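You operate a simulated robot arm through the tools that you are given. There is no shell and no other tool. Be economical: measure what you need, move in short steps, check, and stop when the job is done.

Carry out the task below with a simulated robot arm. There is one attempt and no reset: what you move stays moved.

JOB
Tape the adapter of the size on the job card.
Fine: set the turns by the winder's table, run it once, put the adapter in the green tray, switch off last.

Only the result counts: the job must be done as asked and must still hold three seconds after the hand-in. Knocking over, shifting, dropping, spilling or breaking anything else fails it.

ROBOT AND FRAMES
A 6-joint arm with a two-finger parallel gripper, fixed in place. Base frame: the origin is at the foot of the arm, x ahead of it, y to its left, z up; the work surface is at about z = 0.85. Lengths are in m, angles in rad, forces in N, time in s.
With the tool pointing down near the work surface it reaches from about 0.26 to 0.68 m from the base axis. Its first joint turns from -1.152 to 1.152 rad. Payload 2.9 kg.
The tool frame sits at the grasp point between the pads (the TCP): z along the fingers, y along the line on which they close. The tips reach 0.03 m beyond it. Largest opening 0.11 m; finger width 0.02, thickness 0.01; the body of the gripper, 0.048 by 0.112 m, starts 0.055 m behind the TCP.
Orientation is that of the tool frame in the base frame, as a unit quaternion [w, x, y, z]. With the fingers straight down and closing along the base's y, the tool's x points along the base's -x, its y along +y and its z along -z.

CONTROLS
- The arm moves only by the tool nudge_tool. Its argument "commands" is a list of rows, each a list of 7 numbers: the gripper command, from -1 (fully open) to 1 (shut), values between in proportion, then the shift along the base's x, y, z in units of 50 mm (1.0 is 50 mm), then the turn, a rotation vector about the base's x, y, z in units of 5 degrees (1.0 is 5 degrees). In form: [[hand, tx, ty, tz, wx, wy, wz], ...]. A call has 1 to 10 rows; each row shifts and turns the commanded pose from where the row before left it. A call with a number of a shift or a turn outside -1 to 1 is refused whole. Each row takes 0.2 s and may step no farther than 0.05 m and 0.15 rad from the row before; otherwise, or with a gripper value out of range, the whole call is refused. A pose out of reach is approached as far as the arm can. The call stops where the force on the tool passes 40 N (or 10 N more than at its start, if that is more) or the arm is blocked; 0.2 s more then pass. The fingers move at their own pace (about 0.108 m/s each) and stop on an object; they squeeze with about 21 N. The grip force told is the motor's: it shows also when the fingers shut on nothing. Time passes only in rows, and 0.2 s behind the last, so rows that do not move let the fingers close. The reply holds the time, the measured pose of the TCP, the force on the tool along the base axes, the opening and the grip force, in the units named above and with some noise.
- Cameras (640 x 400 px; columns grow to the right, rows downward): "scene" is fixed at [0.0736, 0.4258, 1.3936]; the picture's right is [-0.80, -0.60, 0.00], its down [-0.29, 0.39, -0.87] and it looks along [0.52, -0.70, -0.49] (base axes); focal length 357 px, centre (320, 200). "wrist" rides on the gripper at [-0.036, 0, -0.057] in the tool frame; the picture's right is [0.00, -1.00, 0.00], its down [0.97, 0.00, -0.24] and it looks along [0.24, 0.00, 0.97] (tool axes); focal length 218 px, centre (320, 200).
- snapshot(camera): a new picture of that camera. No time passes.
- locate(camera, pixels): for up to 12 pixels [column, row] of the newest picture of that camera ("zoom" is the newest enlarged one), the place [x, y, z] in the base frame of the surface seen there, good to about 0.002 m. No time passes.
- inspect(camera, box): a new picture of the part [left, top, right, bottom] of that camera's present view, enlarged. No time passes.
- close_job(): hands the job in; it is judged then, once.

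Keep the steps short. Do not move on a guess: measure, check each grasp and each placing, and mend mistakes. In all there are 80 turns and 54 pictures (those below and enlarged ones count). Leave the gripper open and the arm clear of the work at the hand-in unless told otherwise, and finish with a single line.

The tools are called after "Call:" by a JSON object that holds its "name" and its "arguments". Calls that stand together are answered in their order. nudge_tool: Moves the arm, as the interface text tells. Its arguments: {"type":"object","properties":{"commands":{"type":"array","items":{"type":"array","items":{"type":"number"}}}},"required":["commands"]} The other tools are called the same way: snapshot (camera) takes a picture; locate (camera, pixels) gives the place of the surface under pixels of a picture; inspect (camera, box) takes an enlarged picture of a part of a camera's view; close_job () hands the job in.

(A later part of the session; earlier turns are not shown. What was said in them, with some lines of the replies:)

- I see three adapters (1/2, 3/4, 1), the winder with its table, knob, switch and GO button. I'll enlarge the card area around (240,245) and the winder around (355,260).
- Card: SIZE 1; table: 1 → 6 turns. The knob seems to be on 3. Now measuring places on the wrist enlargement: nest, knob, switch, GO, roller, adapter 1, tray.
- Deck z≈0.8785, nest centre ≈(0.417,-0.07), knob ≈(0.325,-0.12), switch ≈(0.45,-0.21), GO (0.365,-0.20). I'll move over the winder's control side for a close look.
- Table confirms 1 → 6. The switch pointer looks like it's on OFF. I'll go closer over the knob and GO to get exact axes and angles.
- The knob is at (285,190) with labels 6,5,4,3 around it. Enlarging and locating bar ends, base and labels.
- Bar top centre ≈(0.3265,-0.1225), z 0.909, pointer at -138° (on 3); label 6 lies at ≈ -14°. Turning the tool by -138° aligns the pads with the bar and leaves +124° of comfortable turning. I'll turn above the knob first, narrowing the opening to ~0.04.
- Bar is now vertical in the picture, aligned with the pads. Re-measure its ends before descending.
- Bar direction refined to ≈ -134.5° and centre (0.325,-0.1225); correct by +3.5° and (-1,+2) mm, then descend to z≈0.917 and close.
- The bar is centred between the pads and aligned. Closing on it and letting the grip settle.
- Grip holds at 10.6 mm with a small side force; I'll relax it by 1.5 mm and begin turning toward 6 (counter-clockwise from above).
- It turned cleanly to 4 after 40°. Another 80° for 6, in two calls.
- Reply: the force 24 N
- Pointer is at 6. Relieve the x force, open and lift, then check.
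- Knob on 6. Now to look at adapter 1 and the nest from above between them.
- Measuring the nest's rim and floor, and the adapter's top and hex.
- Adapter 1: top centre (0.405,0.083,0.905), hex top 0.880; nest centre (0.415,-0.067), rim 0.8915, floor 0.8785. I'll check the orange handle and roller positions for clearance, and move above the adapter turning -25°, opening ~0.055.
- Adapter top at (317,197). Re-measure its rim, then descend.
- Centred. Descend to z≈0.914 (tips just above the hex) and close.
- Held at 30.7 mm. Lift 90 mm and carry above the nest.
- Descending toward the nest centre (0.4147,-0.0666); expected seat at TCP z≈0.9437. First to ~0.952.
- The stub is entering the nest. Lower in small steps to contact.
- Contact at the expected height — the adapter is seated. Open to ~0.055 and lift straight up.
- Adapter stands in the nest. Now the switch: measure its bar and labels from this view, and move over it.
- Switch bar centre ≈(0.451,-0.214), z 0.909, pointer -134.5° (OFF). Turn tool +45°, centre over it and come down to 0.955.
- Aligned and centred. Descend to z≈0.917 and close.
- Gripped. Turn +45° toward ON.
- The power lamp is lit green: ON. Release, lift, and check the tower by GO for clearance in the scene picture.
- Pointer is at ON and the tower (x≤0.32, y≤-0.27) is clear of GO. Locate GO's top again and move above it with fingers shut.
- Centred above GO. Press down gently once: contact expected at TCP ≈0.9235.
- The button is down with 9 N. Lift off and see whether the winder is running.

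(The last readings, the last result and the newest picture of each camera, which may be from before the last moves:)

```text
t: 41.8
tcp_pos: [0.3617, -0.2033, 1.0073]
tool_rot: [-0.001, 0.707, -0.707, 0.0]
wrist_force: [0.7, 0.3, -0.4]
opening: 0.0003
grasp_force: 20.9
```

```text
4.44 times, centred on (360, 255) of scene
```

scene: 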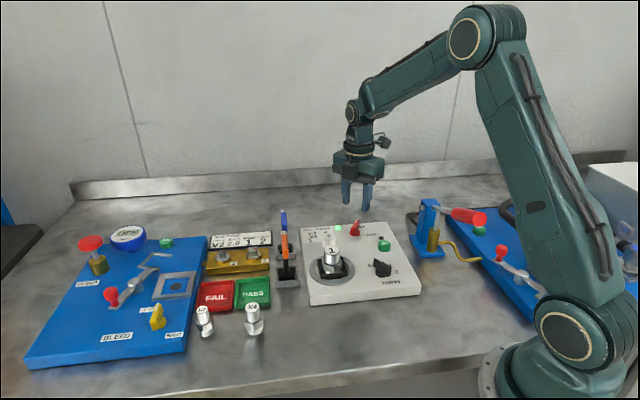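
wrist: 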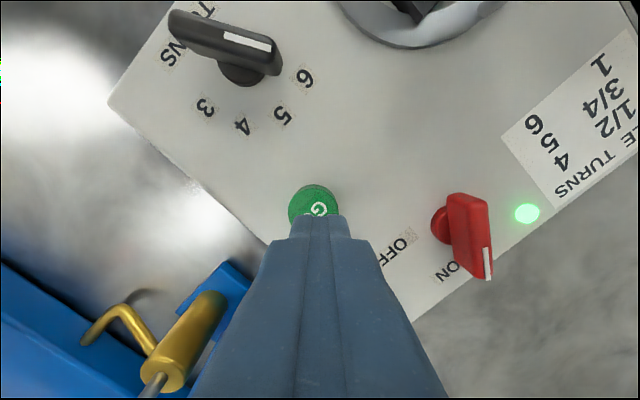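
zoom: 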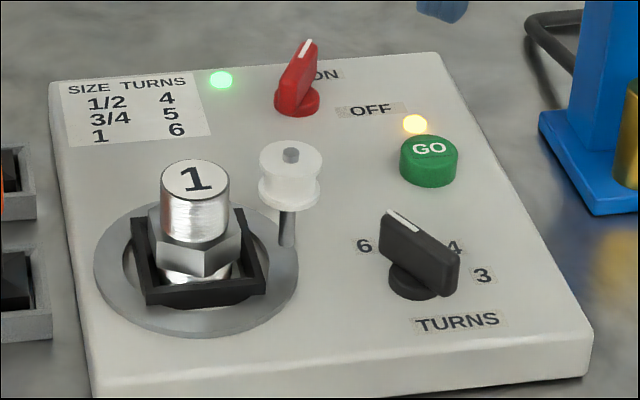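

It runs: the roller orbits and the amber lamp is lit. While waiting I raise and turn the tool back by -115° (to the -25° grasp yaw), away from the winder's roller.

Call:
{"name": "nudge_tool", "arguments": {"commands": [[0.1, 0, 0, 0.4, 0, 0, -1], [0.1, 0, 0, 0.4, 0, 0, -1], [0.1, 0, 0, 0, 0, 0, -1], [0.1, 0, 0, 0, 0, 0, -1], [0.1, 0, 0, 0, 0, 0, -1], [0.1, 0, 0, 0, 0, 0, -1], [0.1, 0, 0, 0, 0, 0, -1], [0.1, 0, 0, 0, 0, 0, -1], [0.1, 0, 0, 0, 0, 0, -1], [0.1, 0, 0, 0, 0, 0, -1]]}}

Call:
{"name": "nudge_tool", "arguments": {"commands": [[0.1, 0, 0, 0, 0, 0, -1], [0.1, 0, 0, 0, 0, 0, -1], [0.1, 0, 0, 0, 0, 0, -1], [0.1, 0, 0, 0, 0, 0, -1], [0.1, 0, 0, 0, 0, 0, -1], [0.1, 0, 0, 0, 0, 0, -1], [0.1, 0, 0, 0, 0, 0, -1], [0.1, 0, 0, 0, 0, 0, -1], [0.1, 0, 0, 0, 0, 0, -1], [0.1, 0, 0, 0, 0, 0, -1]]}}

Call:
{"name": "nudge_tool", "arguments": {"commands": [[0.1, 0, 0, 0, 0, 0, -1], [0.1, 0, 0, 0, 0, 0, -1], [0.1, 0, 0, 0, 0, 0, -1], [0.1, 0, 0, 0, 0, 0, 0], [0.1, 0, 0, 0, 0, 0, 0], [0.1, 0, 0, 0, 0, 0, 0], [0.1, 0, 0, 0, 0, 0, 0], [0.1, 0, 0, 0, 0, 0, 0]]}}

Call:
{"name": "inspect", "arguments": {"camera": "scene", "box": [290, 210, 430, 300]}}

```text
t: 44.0
tcp_pos: [0.3632, -0.2031, 1.0472]
tool_rot: [0.0, -0.343, 0.939, 0.0]
wrist_force: [1.2, -0.9, 1.0]
opening: 0.0496
grasp_force: 0.1
```

```text
t: 46.2
tcp_pos: [0.3631, -0.2034, 1.0478]
tool_rot: [0.0, 0.086, 0.996, -0.001]
wrist_force: [0.4, -0.2, 0.2]
opening: 0.0496
grasp_force: 0.1
```

```text
t: 48.0
tcp_pos: [0.3617, -0.2038, 1.048]
tool_rot: [0.001, 0.216, 0.976, -0.001]
wrist_force: [-0.3, 0.1, -0.1]
opening: 0.0494
grasp_force: 0.1
```

```text
4.44 times, centred on (360, 255) of scene
```

zoom: 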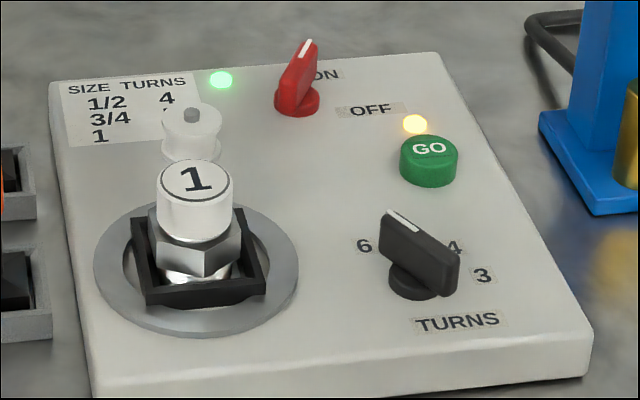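

White tape is now on the thread, amber still lit. Wait 2 s more and compare.

Call:
{"name": "nudge_tool", "arguments": {"commands": [[0.1, 0, 0, 0, 0, 0, 0], [0.1, 0, 0, 0, 0, 0, 0], [0.1, 0, 0, 0, 0, 0, 0], [0.1, 0, 0, 0, 0, 0, 0], [0.1, 0, 0, 0, 0, 0, 0], [0.1, 0, 0, 0, 0, 0, 0], [0.1, 0, 0, 0, 0, 0, 0], [0.1, 0, 0, 0, 0, 0, 0], [0.1, 0, 0, 0, 0, 0, 0], [0.1, 0, 0, 0, 0, 0, 0]]}}

Call:
{"name": "inspect", "arguments": {"camera": "scene", "box": [290, 210, 430, 300]}}

```text
t: 50.2
tcp_pos: [0.3619, -0.2044, 1.0479]
tool_rot: [0.0, 0.216, 0.976, 0.0]
wrist_force: [-0.3, -0.4, 0.3]
opening: 0.0498
grasp_force: 0.1
```

```text
4.44 times, centred on (360, 255) of scene
```

zoom: 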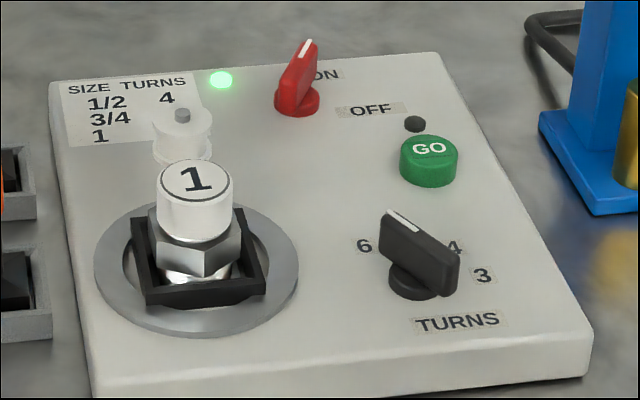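

Amber is out and the roller is back: one run finished. Move over the adapter and check centring.

Call:
{"name": "nudge_tool", "arguments": {"commands": [[0, 0.265, 0.69, 0, 0, 0, 0], [0, 0.265, 0.69, 0, 0, 0, 0], [0, 0.265, 0.69, 0, 0, 0, 0], [0, 0.265, 0.69, 0, 0, 0, 0], [0, 0, 0, -0.5, 0, 0, 0], [0, 0, 0, 0, 0, 0, 0]]}}

Call:
{"name": "snapshot", "arguments": {"camera": "wrist"}}

```text
t: 51.6
tcp_pos: [0.4149, -0.0652, 1.0208]
tool_rot: [0.0, 0.215, 0.977, 0.0]
wrist_force: [-0.1, 0.0, 0.3]
opening: 0.0548
grasp_force: 0.0
```

```text
14 pictures are left
```

wrist: 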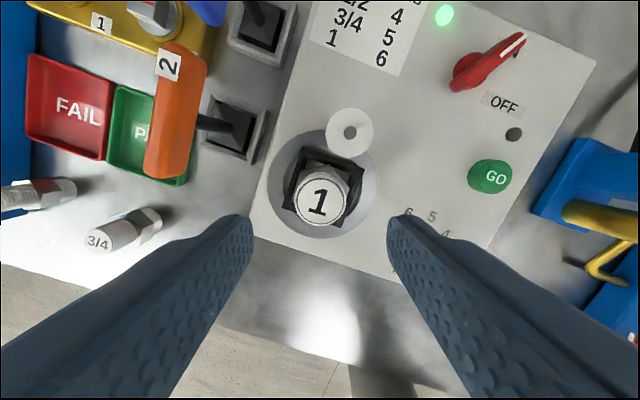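

Call:
{"name": "locate", "arguments": {"camera": "wrist", "pixels": [[320, 202], [298, 202], [342, 202], [320, 222], [349, 132], [330, 122], [115, 95], [105, 165], [180, 182], [135, 130]]}}

Call:
{"name": "nudge_tool", "arguments": {"commands": [[0, 0, 0, -0.5, 0, 0, 0], [0, 0, 0, -0.5, 0, 0, 0], [0, 0, 0, 0, 0, 0, 0]]}}

```text
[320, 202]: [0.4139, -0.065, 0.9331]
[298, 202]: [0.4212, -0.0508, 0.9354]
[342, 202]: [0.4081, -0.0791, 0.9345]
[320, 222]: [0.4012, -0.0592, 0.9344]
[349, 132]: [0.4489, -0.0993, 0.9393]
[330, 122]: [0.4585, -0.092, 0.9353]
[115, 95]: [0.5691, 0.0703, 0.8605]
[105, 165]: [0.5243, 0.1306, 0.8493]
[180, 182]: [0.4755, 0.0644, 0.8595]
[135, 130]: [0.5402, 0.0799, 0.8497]
```

```text
t: 52.4
tcp_pos: [0.4148, -0.0656, 0.9712]
tool_rot: [0.0, 0.216, 0.976, 0.0]
wrist_force: [-0.2, 0.7, 0.3]
opening: 0.055
grasp_force: 0.1
```

Centred on (0.4145,-0.065). Descend to ~0.944 and grip.

Call:
{"name": "nudge_tool", "arguments": {"commands": [[0, 0, 0, -0.3, 0, 0, 0], [0, 0, 0, -0.22, 0, 0, 0], [0, 0, 0, 0, 0, 0, 0], [0.5, 0, 0, 0, 0, 0, 0], [1, 0, 0, 0, 0, 0, 0], [1, 0, 0, 0, 0, 0, 0], [1, 0, 0, 0, 0, 0, 0]]}}

```text
t: 54.0
tcp_pos: [0.4154, -0.0659, 0.946]
tool_rot: [0.0, 0.216, 0.976, 0.0]
wrist_force: [0.0, 0.8, -0.7]
opening: 0.031
grasp_force: 21.1
```

Held. Lift 115 mm clear of the handles, then carry to above the green tray (centre ≈(0.524,0.067)), turning +45° so the hand stays clear of the orange handle.

Call:
{"name": "nudge_tool", "arguments": {"commands": [[1, 0, 0, 0.4, 0, 0, 0], [1, 0, 0, 0.9, 0, 0, 0], [1, 0, 0, 1, 0, 0, 0], [1, 0, 0, 0, 0, 0, 0]]}}

Call:
{"name": "nudge_tool", "arguments": {"commands": [[1, 0.36, 0.45, 0, 0, 0, 1], [1, 0.36, 0.45, 0, 0, 0, 1], [1, 0.36, 0.45, 0, 0, 0, 1], [1, 0.36, 0.45, 0, 0, 0, 1], [1, 0.36, 0.45, 0, 0, 0, 1], [1, 0.36, 0.45, 0, 0, 0, 1], [1, 0, 0, 0, 0, 0, 1], [1, 0, 0, 0, 0, 0, 1], [1, 0, 0, 0, 0, 0, 1], [1, 0, 0, 0, 0, 0, 0]]}}

Call:
{"name": "snapshot", "arguments": {"camera": "wrist"}}

Call:
{"name": "inspect", "arguments": {"camera": "scene", "box": [180, 190, 340, 310]}}

```text
t: 55.0
tcp_pos: [0.4151, -0.0661, 1.0596]
tool_rot: [0.0, 0.215, 0.977, 0.001]
wrist_force: [0.2, 0.4, -2.1]
opening: 0.0311
grasp_force: 20.7
```

```text
t: 57.2
tcp_pos: [0.5226, 0.0695, 1.0592]
tool_rot: [0.0, -0.174, 0.985, 0.0]
wrist_force: [-0.2, -0.2, -1.8]
opening: 0.0309
grasp_force: 21.1
```

```text
13 pictures are left
```

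wrist: 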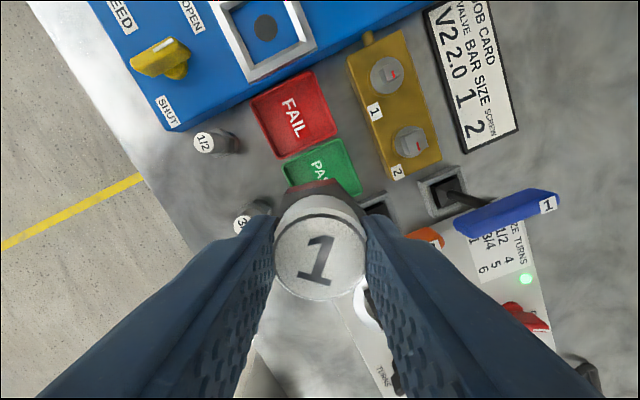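

```text
3.33 times, centred on (260, 250) of scene
```

zoom: 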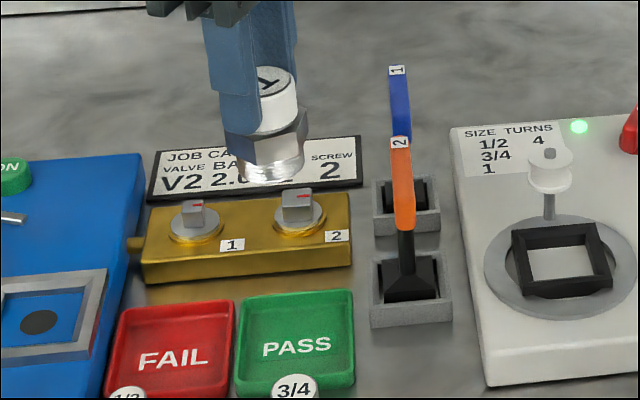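

Locating the tray's corners and orange handle's extent.

Call:
{"name": "locate", "arguments": {"camera": "zoom", "pixels": [[243, 301], [349, 292], [239, 388], [353, 380], [297, 345], [400, 140], [404, 225], [398, 150], [398, 70]]}}

Call:
{"name": "nudge_tool", "arguments": {"commands": [[1, 0, 0, -0.8, 0, 0, 0], [1, 0, 0, -0.8, 0, 0, 0], [1, 0, 0, 0, 0, 0, 0]]}}

Call:
{"name": "inspect", "arguments": {"camera": "scene", "box": [180, 210, 340, 330]}}

```text
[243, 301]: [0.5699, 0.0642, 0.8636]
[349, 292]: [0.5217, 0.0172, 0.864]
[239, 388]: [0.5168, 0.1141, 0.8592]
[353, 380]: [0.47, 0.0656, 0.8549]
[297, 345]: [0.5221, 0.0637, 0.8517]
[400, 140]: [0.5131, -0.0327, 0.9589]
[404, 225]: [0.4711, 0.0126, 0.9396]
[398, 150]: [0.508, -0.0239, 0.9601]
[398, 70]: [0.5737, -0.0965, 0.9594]
```

```text
t: 58.0
tcp_pos: [0.5222, 0.0698, 0.9795]
tool_rot: [0.0, -0.174, 0.985, -0.001]
wrist_force: [0.7, 0.3, -1.9]
opening: 0.0311
grasp_force: 20.9
```

```text
3.33 times, centred on (260, 270) of scene
```

zoom: 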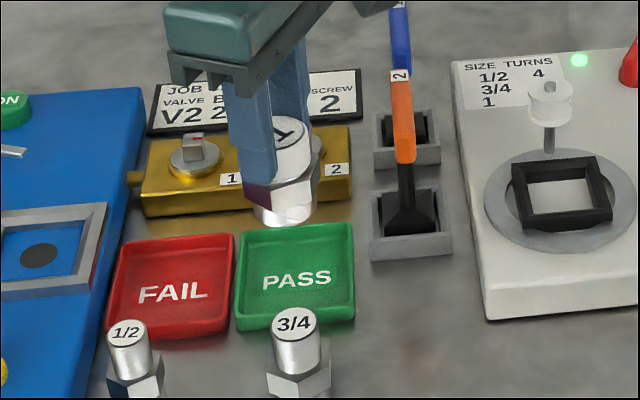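

All clear. Lower to ~0.923, then in small steps to contact (expected ≈0.919).

Call:
{"name": "nudge_tool", "arguments": {"commands": [[1, -0.02, -0.06, -0.5, 0, 0, 0], [1, 0, 0, -0.4, 0, 0, 0], [1, 0, 0, -0.2, 0, 0, 0], [1, 0, 0, -0.04, 0, 0, 0], [1, 0, 0, -0.04, 0, 0, 0], [1, 0, 0, 0, 0, 0, 0]]}}

```text
t: 59.4
tcp_pos: [0.5219, 0.0658, 0.9222]
tool_rot: [-0.001, -0.174, 0.985, 0.0]
wrist_force: [-0.6, 0.0, -2.9]
opening: 0.0309
grasp_force: 21.0
```

Call:
{"name": "nudge_tool", "arguments": {"commands": [[1, 0, 0, -0.04, 0, 0, 0], [1, 0, 0, -0.03, 0, 0, 0], [1, 0, 0, 0, 0, 0, 0]]}}

```text
t: 60.2
tcp_pos: [0.5228, 0.0675, 0.918]
tool_rot: [0.0, -0.175, 0.985, 0.0]
wrist_force: [0.0, -0.1, -1.9]
opening: 0.0311
grasp_force: 20.9
```

No contact yet; 1 mm steps further.

Call:
{"name": "nudge_tool", "arguments": {"commands": [[1, 0, 0, -0.02, 0, 0, 0], [1, 0, 0, 0, 0, 0, 0]]}}

Call:
{"name": "inspect", "arguments": {"camera": "scene", "box": [210, 230, 300, 320]}}

```text
t: 60.8
tcp_pos: [0.5225, 0.0671, 0.9163]
tool_rot: [0.0, -0.175, 0.985, 0.0]
wrist_force: [0.0, -0.4, -1.6]
opening: 0.0306
grasp_force: 21.2
```

```text
4.44 times, centred on (255, 275) of scene
```

zoom: 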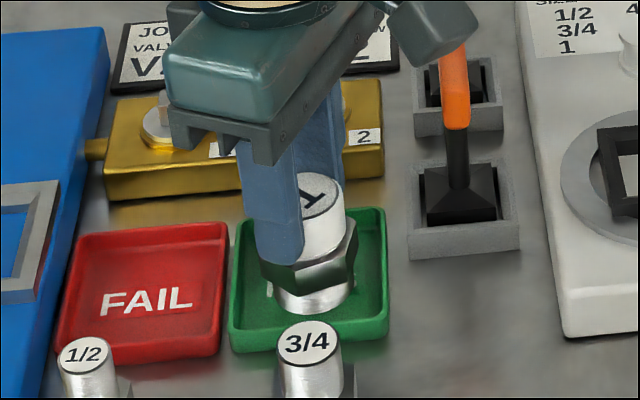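

Call:
{"name": "nudge_tool", "arguments": {"commands": [[1, 0, 0, -0.02, 0, 0, 0], [1, 0, 0, 0, 0, 0, 0]]}}

```text
t: 61.4
tcp_pos: [0.5234, 0.0668, 0.9158]
tool_rot: [-0.001, -0.174, 0.985, 0.0]
wrist_force: [0.0, 0.2, -2.0]
opening: 0.0309
grasp_force: 21.4
```

Call:
{"name": "nudge_tool", "arguments": {"commands": [[1, 0, 0, -0.02, 0, 0, 0], [1, 0, 0, 0, 0, 0, 0]]}}

```text
t: 62.0
tcp_pos: [0.5231, 0.0662, 0.916]
tool_rot: [-0.001, -0.174, 0.985, 0.0]
wrist_force: [-0.3, -0.3, 3.1]
opening: 0.0309
grasp_force: 20.7
```

Contact on the tray floor (force now +3 N). Open and rise straight up.

Call:
{"name": "nudge_tool", "arguments": {"commands": [[0.1, 0, 0, 0, 0, 0, 0], [0.1, 0, 0, 0, 0, 0, 0], [0.1, 0, 0, 0.3, 0, 0, 0], [0.1, 0, 0, 0.6, 0, 0, 0], [0.1, 0, 0, 0.9, 0, 0, 0], [0.1, 0, 0, 0.8, 0, 0, 0], [0.1, 0, 0, 0, 0, 0, 0]]}}

Call:
{"name": "inspect", "arguments": {"camera": "scene", "box": [200, 220, 320, 320]}}

```text
t: 63.6
tcp_pos: [0.5229, 0.0655, 1.0451]
tool_rot: [-0.001, -0.175, 0.985, 0.0]
wrist_force: [0.0, 0.2, 0.5]
opening: 0.0495
grasp_force: 0.1
```

```text
4.00 times, centred on (260, 270) of scene
```

zoom: 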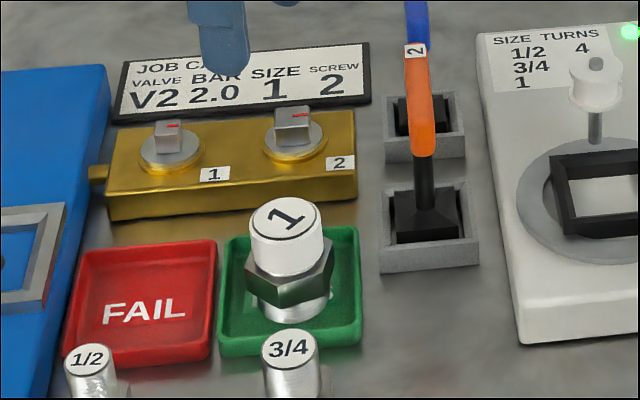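

Taped adapter stands in the green tray. Now back over the switch with yaw +90° (same grip as after switching on).

Call:
{"name": "nudge_tool", "arguments": {"commands": [[0.2, -0.21, -0.8, 0, 0, 0, 1], [0.2, -0.21, -0.8, 0, 0, 0, 1], [0.2, -0.21, -0.8, 0, 0, 0, 1], [0.2, -0.21, -0.8, 0, 0, 0, 1], [0.2, -0.21, -0.8, 0, 0, 0, 1], [0.2, -0.21, -0.8, 0, 0, 0, 1], [0.2, -0.21, -0.79, 0, 0, 0, 1], [0.2, 0, 0, 0, 0, 0, 1], [0.2, 0, 0, 0, 0, 0, 1], [0.2, 0, 0, 0, 0, 0, 1]]}}

Call:
{"name": "nudge_tool", "arguments": {"commands": [[0.2, 0, 0, -0.4, 0, 0, 1], [0.2, 0, 0, -0.5, 0, 0, 1], [0.2, 0, 0, -0.5, 0, 0, 1], [0.2, 0, 0, -0.4, 0, 0, 1], [0.2, 0, 0, 0, 0, 0, 0]]}}

Call:
{"name": "snapshot", "arguments": {"camera": "wrist"}}

```text
t: 65.8
tcp_pos: [0.4492, -0.214, 1.0456]
tool_rot: [0.0, -0.575, 0.818, -0.001]
wrist_force: [-0.2, -0.3, 0.0]
opening: 0.044
grasp_force: 0.1
```

```text
t: 67.0
tcp_pos: [0.4481, -0.2128, 0.9553]
tool_rot: [0.0, 0.708, -0.706, 0.0]
wrist_force: [-0.5, 0.0, 0.6]
opening: 0.0438
grasp_force: 0.1
```

```text
8 pictures are left
```

wrist: 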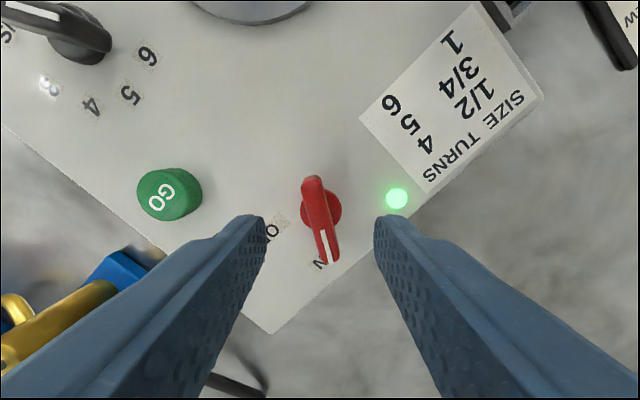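

The switch has clicked ~14° further into its ON detent; I turn the tool +14° to match, then descend and grip.

Call:
{"name": "nudge_tool", "arguments": {"commands": [[0.2, 0.02, -0.02, 0, 0, 0, 0.95], [0.2, 0, 0, 0, 0, 0, 0.95], [0.2, 0, 0, 0, 0, 0, 0.95], [0.2, 0, 0, 0, 0, 0, 0]]}}

Call:
{"name": "snapshot", "arguments": {"camera": "wrist"}}

```text
t: 68.0
tcp_pos: [0.4503, -0.2143, 0.9545]
tool_rot: [0.0, 0.789, -0.614, 0.0]
wrist_force: [0.5, 0.4, 0.6]
opening: 0.0438
grasp_force: 0.0
```

```text
7 pictures are left
```

wrist: 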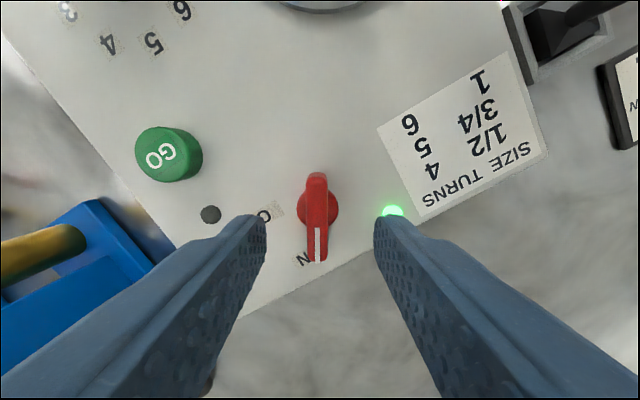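

Aligned. Descend to ≈0.917 and close.

Call:
{"name": "nudge_tool", "arguments": {"commands": [[0.2, 0, 0, -0.4, 0, 0, 0], [0.2, 0, 0, -0.34, 0, 0, 0], [0.2, 0, 0, 0, 0, 0, 0], [0.8, 0, 0, 0, 0, 0, 0], [1, 0, 0, 0, 0, 0, 0], [1, 0, 0, 0, 0, 0, 0]]}}

Call:
{"name": "nudge_tool", "arguments": {"commands": [[1, 0, 0, 0, 0, 0, -1], [1, 0, 0, 0, 0, 0, -1], [1, 0, 0, 0, 0, 0, -1], [1, 0, 0, 0, 0, 0, -1], [1, 0, 0, 0, 0, 0, -1], [1, 0, 0, 0, 0, 0, -1], [1, 0, 0, 0, 0, 0, -1], [1, 0, 0, 0, 0, 0, -1], [1, 0, 0, 0, 0, 0, -1], [1, 0, 0, 0, 0, 0, -1]]}}

Call:
{"name": "nudge_tool", "arguments": {"commands": [[1, 0, 0, 0, 0, 0, -1], [1, 0, 0, 0, 0, 0, -0.8], [1, 0, 0, 0, 0, 0, 0]]}}

Call:
{"name": "snapshot", "arguments": {"camera": "wrist"}}

```text
t: 69.4
tcp_pos: [0.4488, -0.2145, 0.9181]
tool_rot: [0.001, 0.79, -0.614, -0.002]
wrist_force: [-12.5, -2.8, 2.4]
opening: 0.0106
grasp_force: 45.2
```

```text
t: 71.6
tcp_pos: [0.4499, -0.2143, 0.9183]
tool_rot: [0.0, -0.455, 0.891, 0.0]
wrist_force: [-9.8, -7.1, -9.6]
opening: 0.0105
grasp_force: 44.8
```

```text
t: 72.4
tcp_pos: [0.451, -0.2144, 0.9188]
tool_rot: [0.001, -0.384, 0.923, 0.0]
wrist_force: [-5.3, -8.4, -14.3]
opening: 0.0108
grasp_force: 44.6
```

```text
6 pictures are left
```

wrist: 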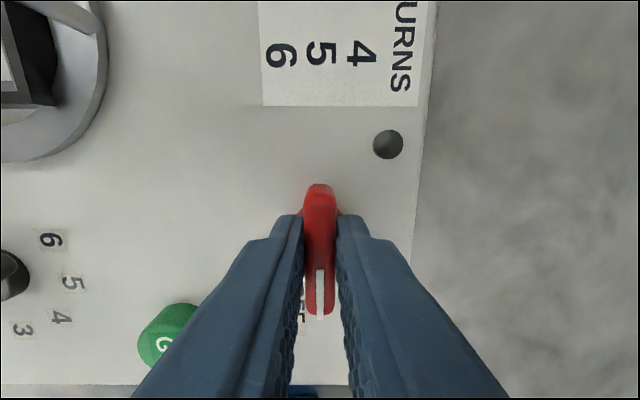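

Lamp is dark, the pointer is back at its OFF position. Release and lift clear.

Call:
{"name": "nudge_tool", "arguments": {"commands": [[0.2, 0, 0, 0, 0, 0, 0], [0.2, 0, 0, 0, 0, 0, 0], [0.2, 0, 0, 0.5, 0, 0, 0], [0.2, 0, 0, 0.9, 0, 0, 0], [-1, 0, 0, 1, 0, 0, 0], [-1, 0, 0, 1, 0, 0, 0], [-1, 0, 0, 0, 0, 0, 0]]}}

Call:
{"name": "snapshot", "arguments": {"camera": "wrist"}}

Call:
{"name": "snapshot", "arguments": {"camera": "scene"}}

```text
t: 74.0
tcp_pos: [0.4489, -0.2122, 1.0899]
tool_rot: [0.0, -0.385, 0.923, 0.0]
wrist_force: [-0.4, 0.4, -0.8]
opening: 0.11
grasp_force: 0.1
```

```text
5 pictures are left
```

wrist: 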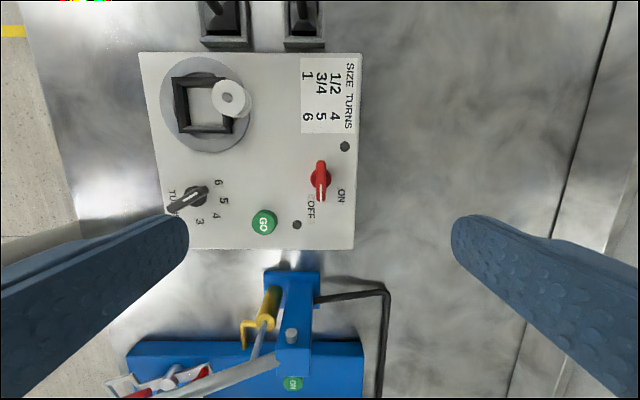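

```text
4 pictures are left
```

scene: 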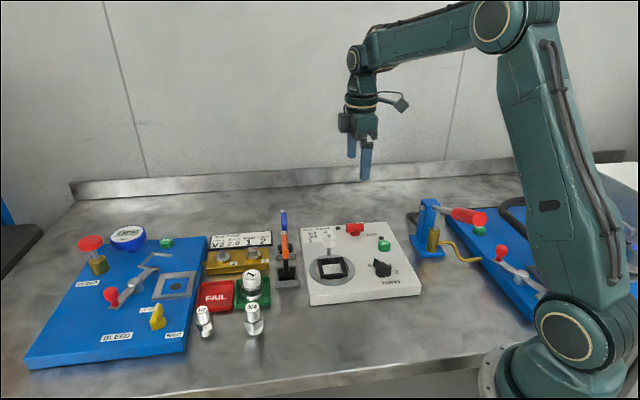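

Switch off, both lamps dark. One enlarged check of the knob and the tray before handing in.

Call:
{"name": "inspect", "arguments": {"camera": "wrist", "box": [150, 130, 350, 250]}}

Call:
{"name": "inspect", "arguments": {"camera": "scene", "box": [190, 210, 430, 345]}}

```text
3.20 times, centred on (250, 190) of wrist
```

zoom: 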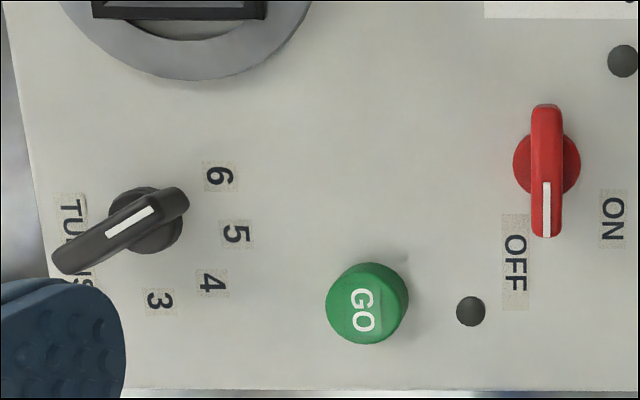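

```text
2.67 times, centred on (310, 278) of scene
```

zoom: 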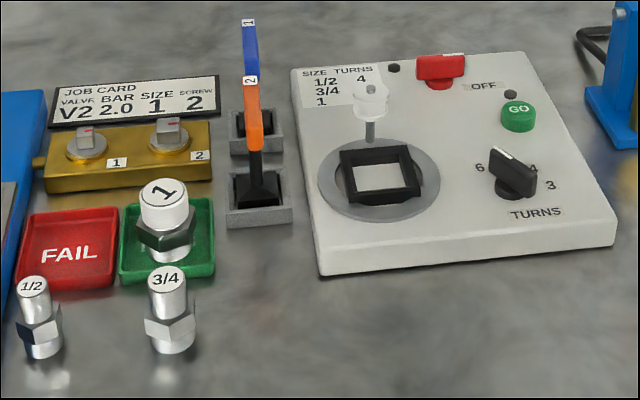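

The knob is on 6, the switch is off, and the taped size 1 adapter stands in the green tray. The gripper is open and clear of the work, so I'm handing in.

Call:
{"name": "close_job", "arguments": {}}

```text
The job is handed in.
```

The size 1 adapter was taped in one run at 6 turns and stands in the green tray, with the winder switched off last; the job is handed in.
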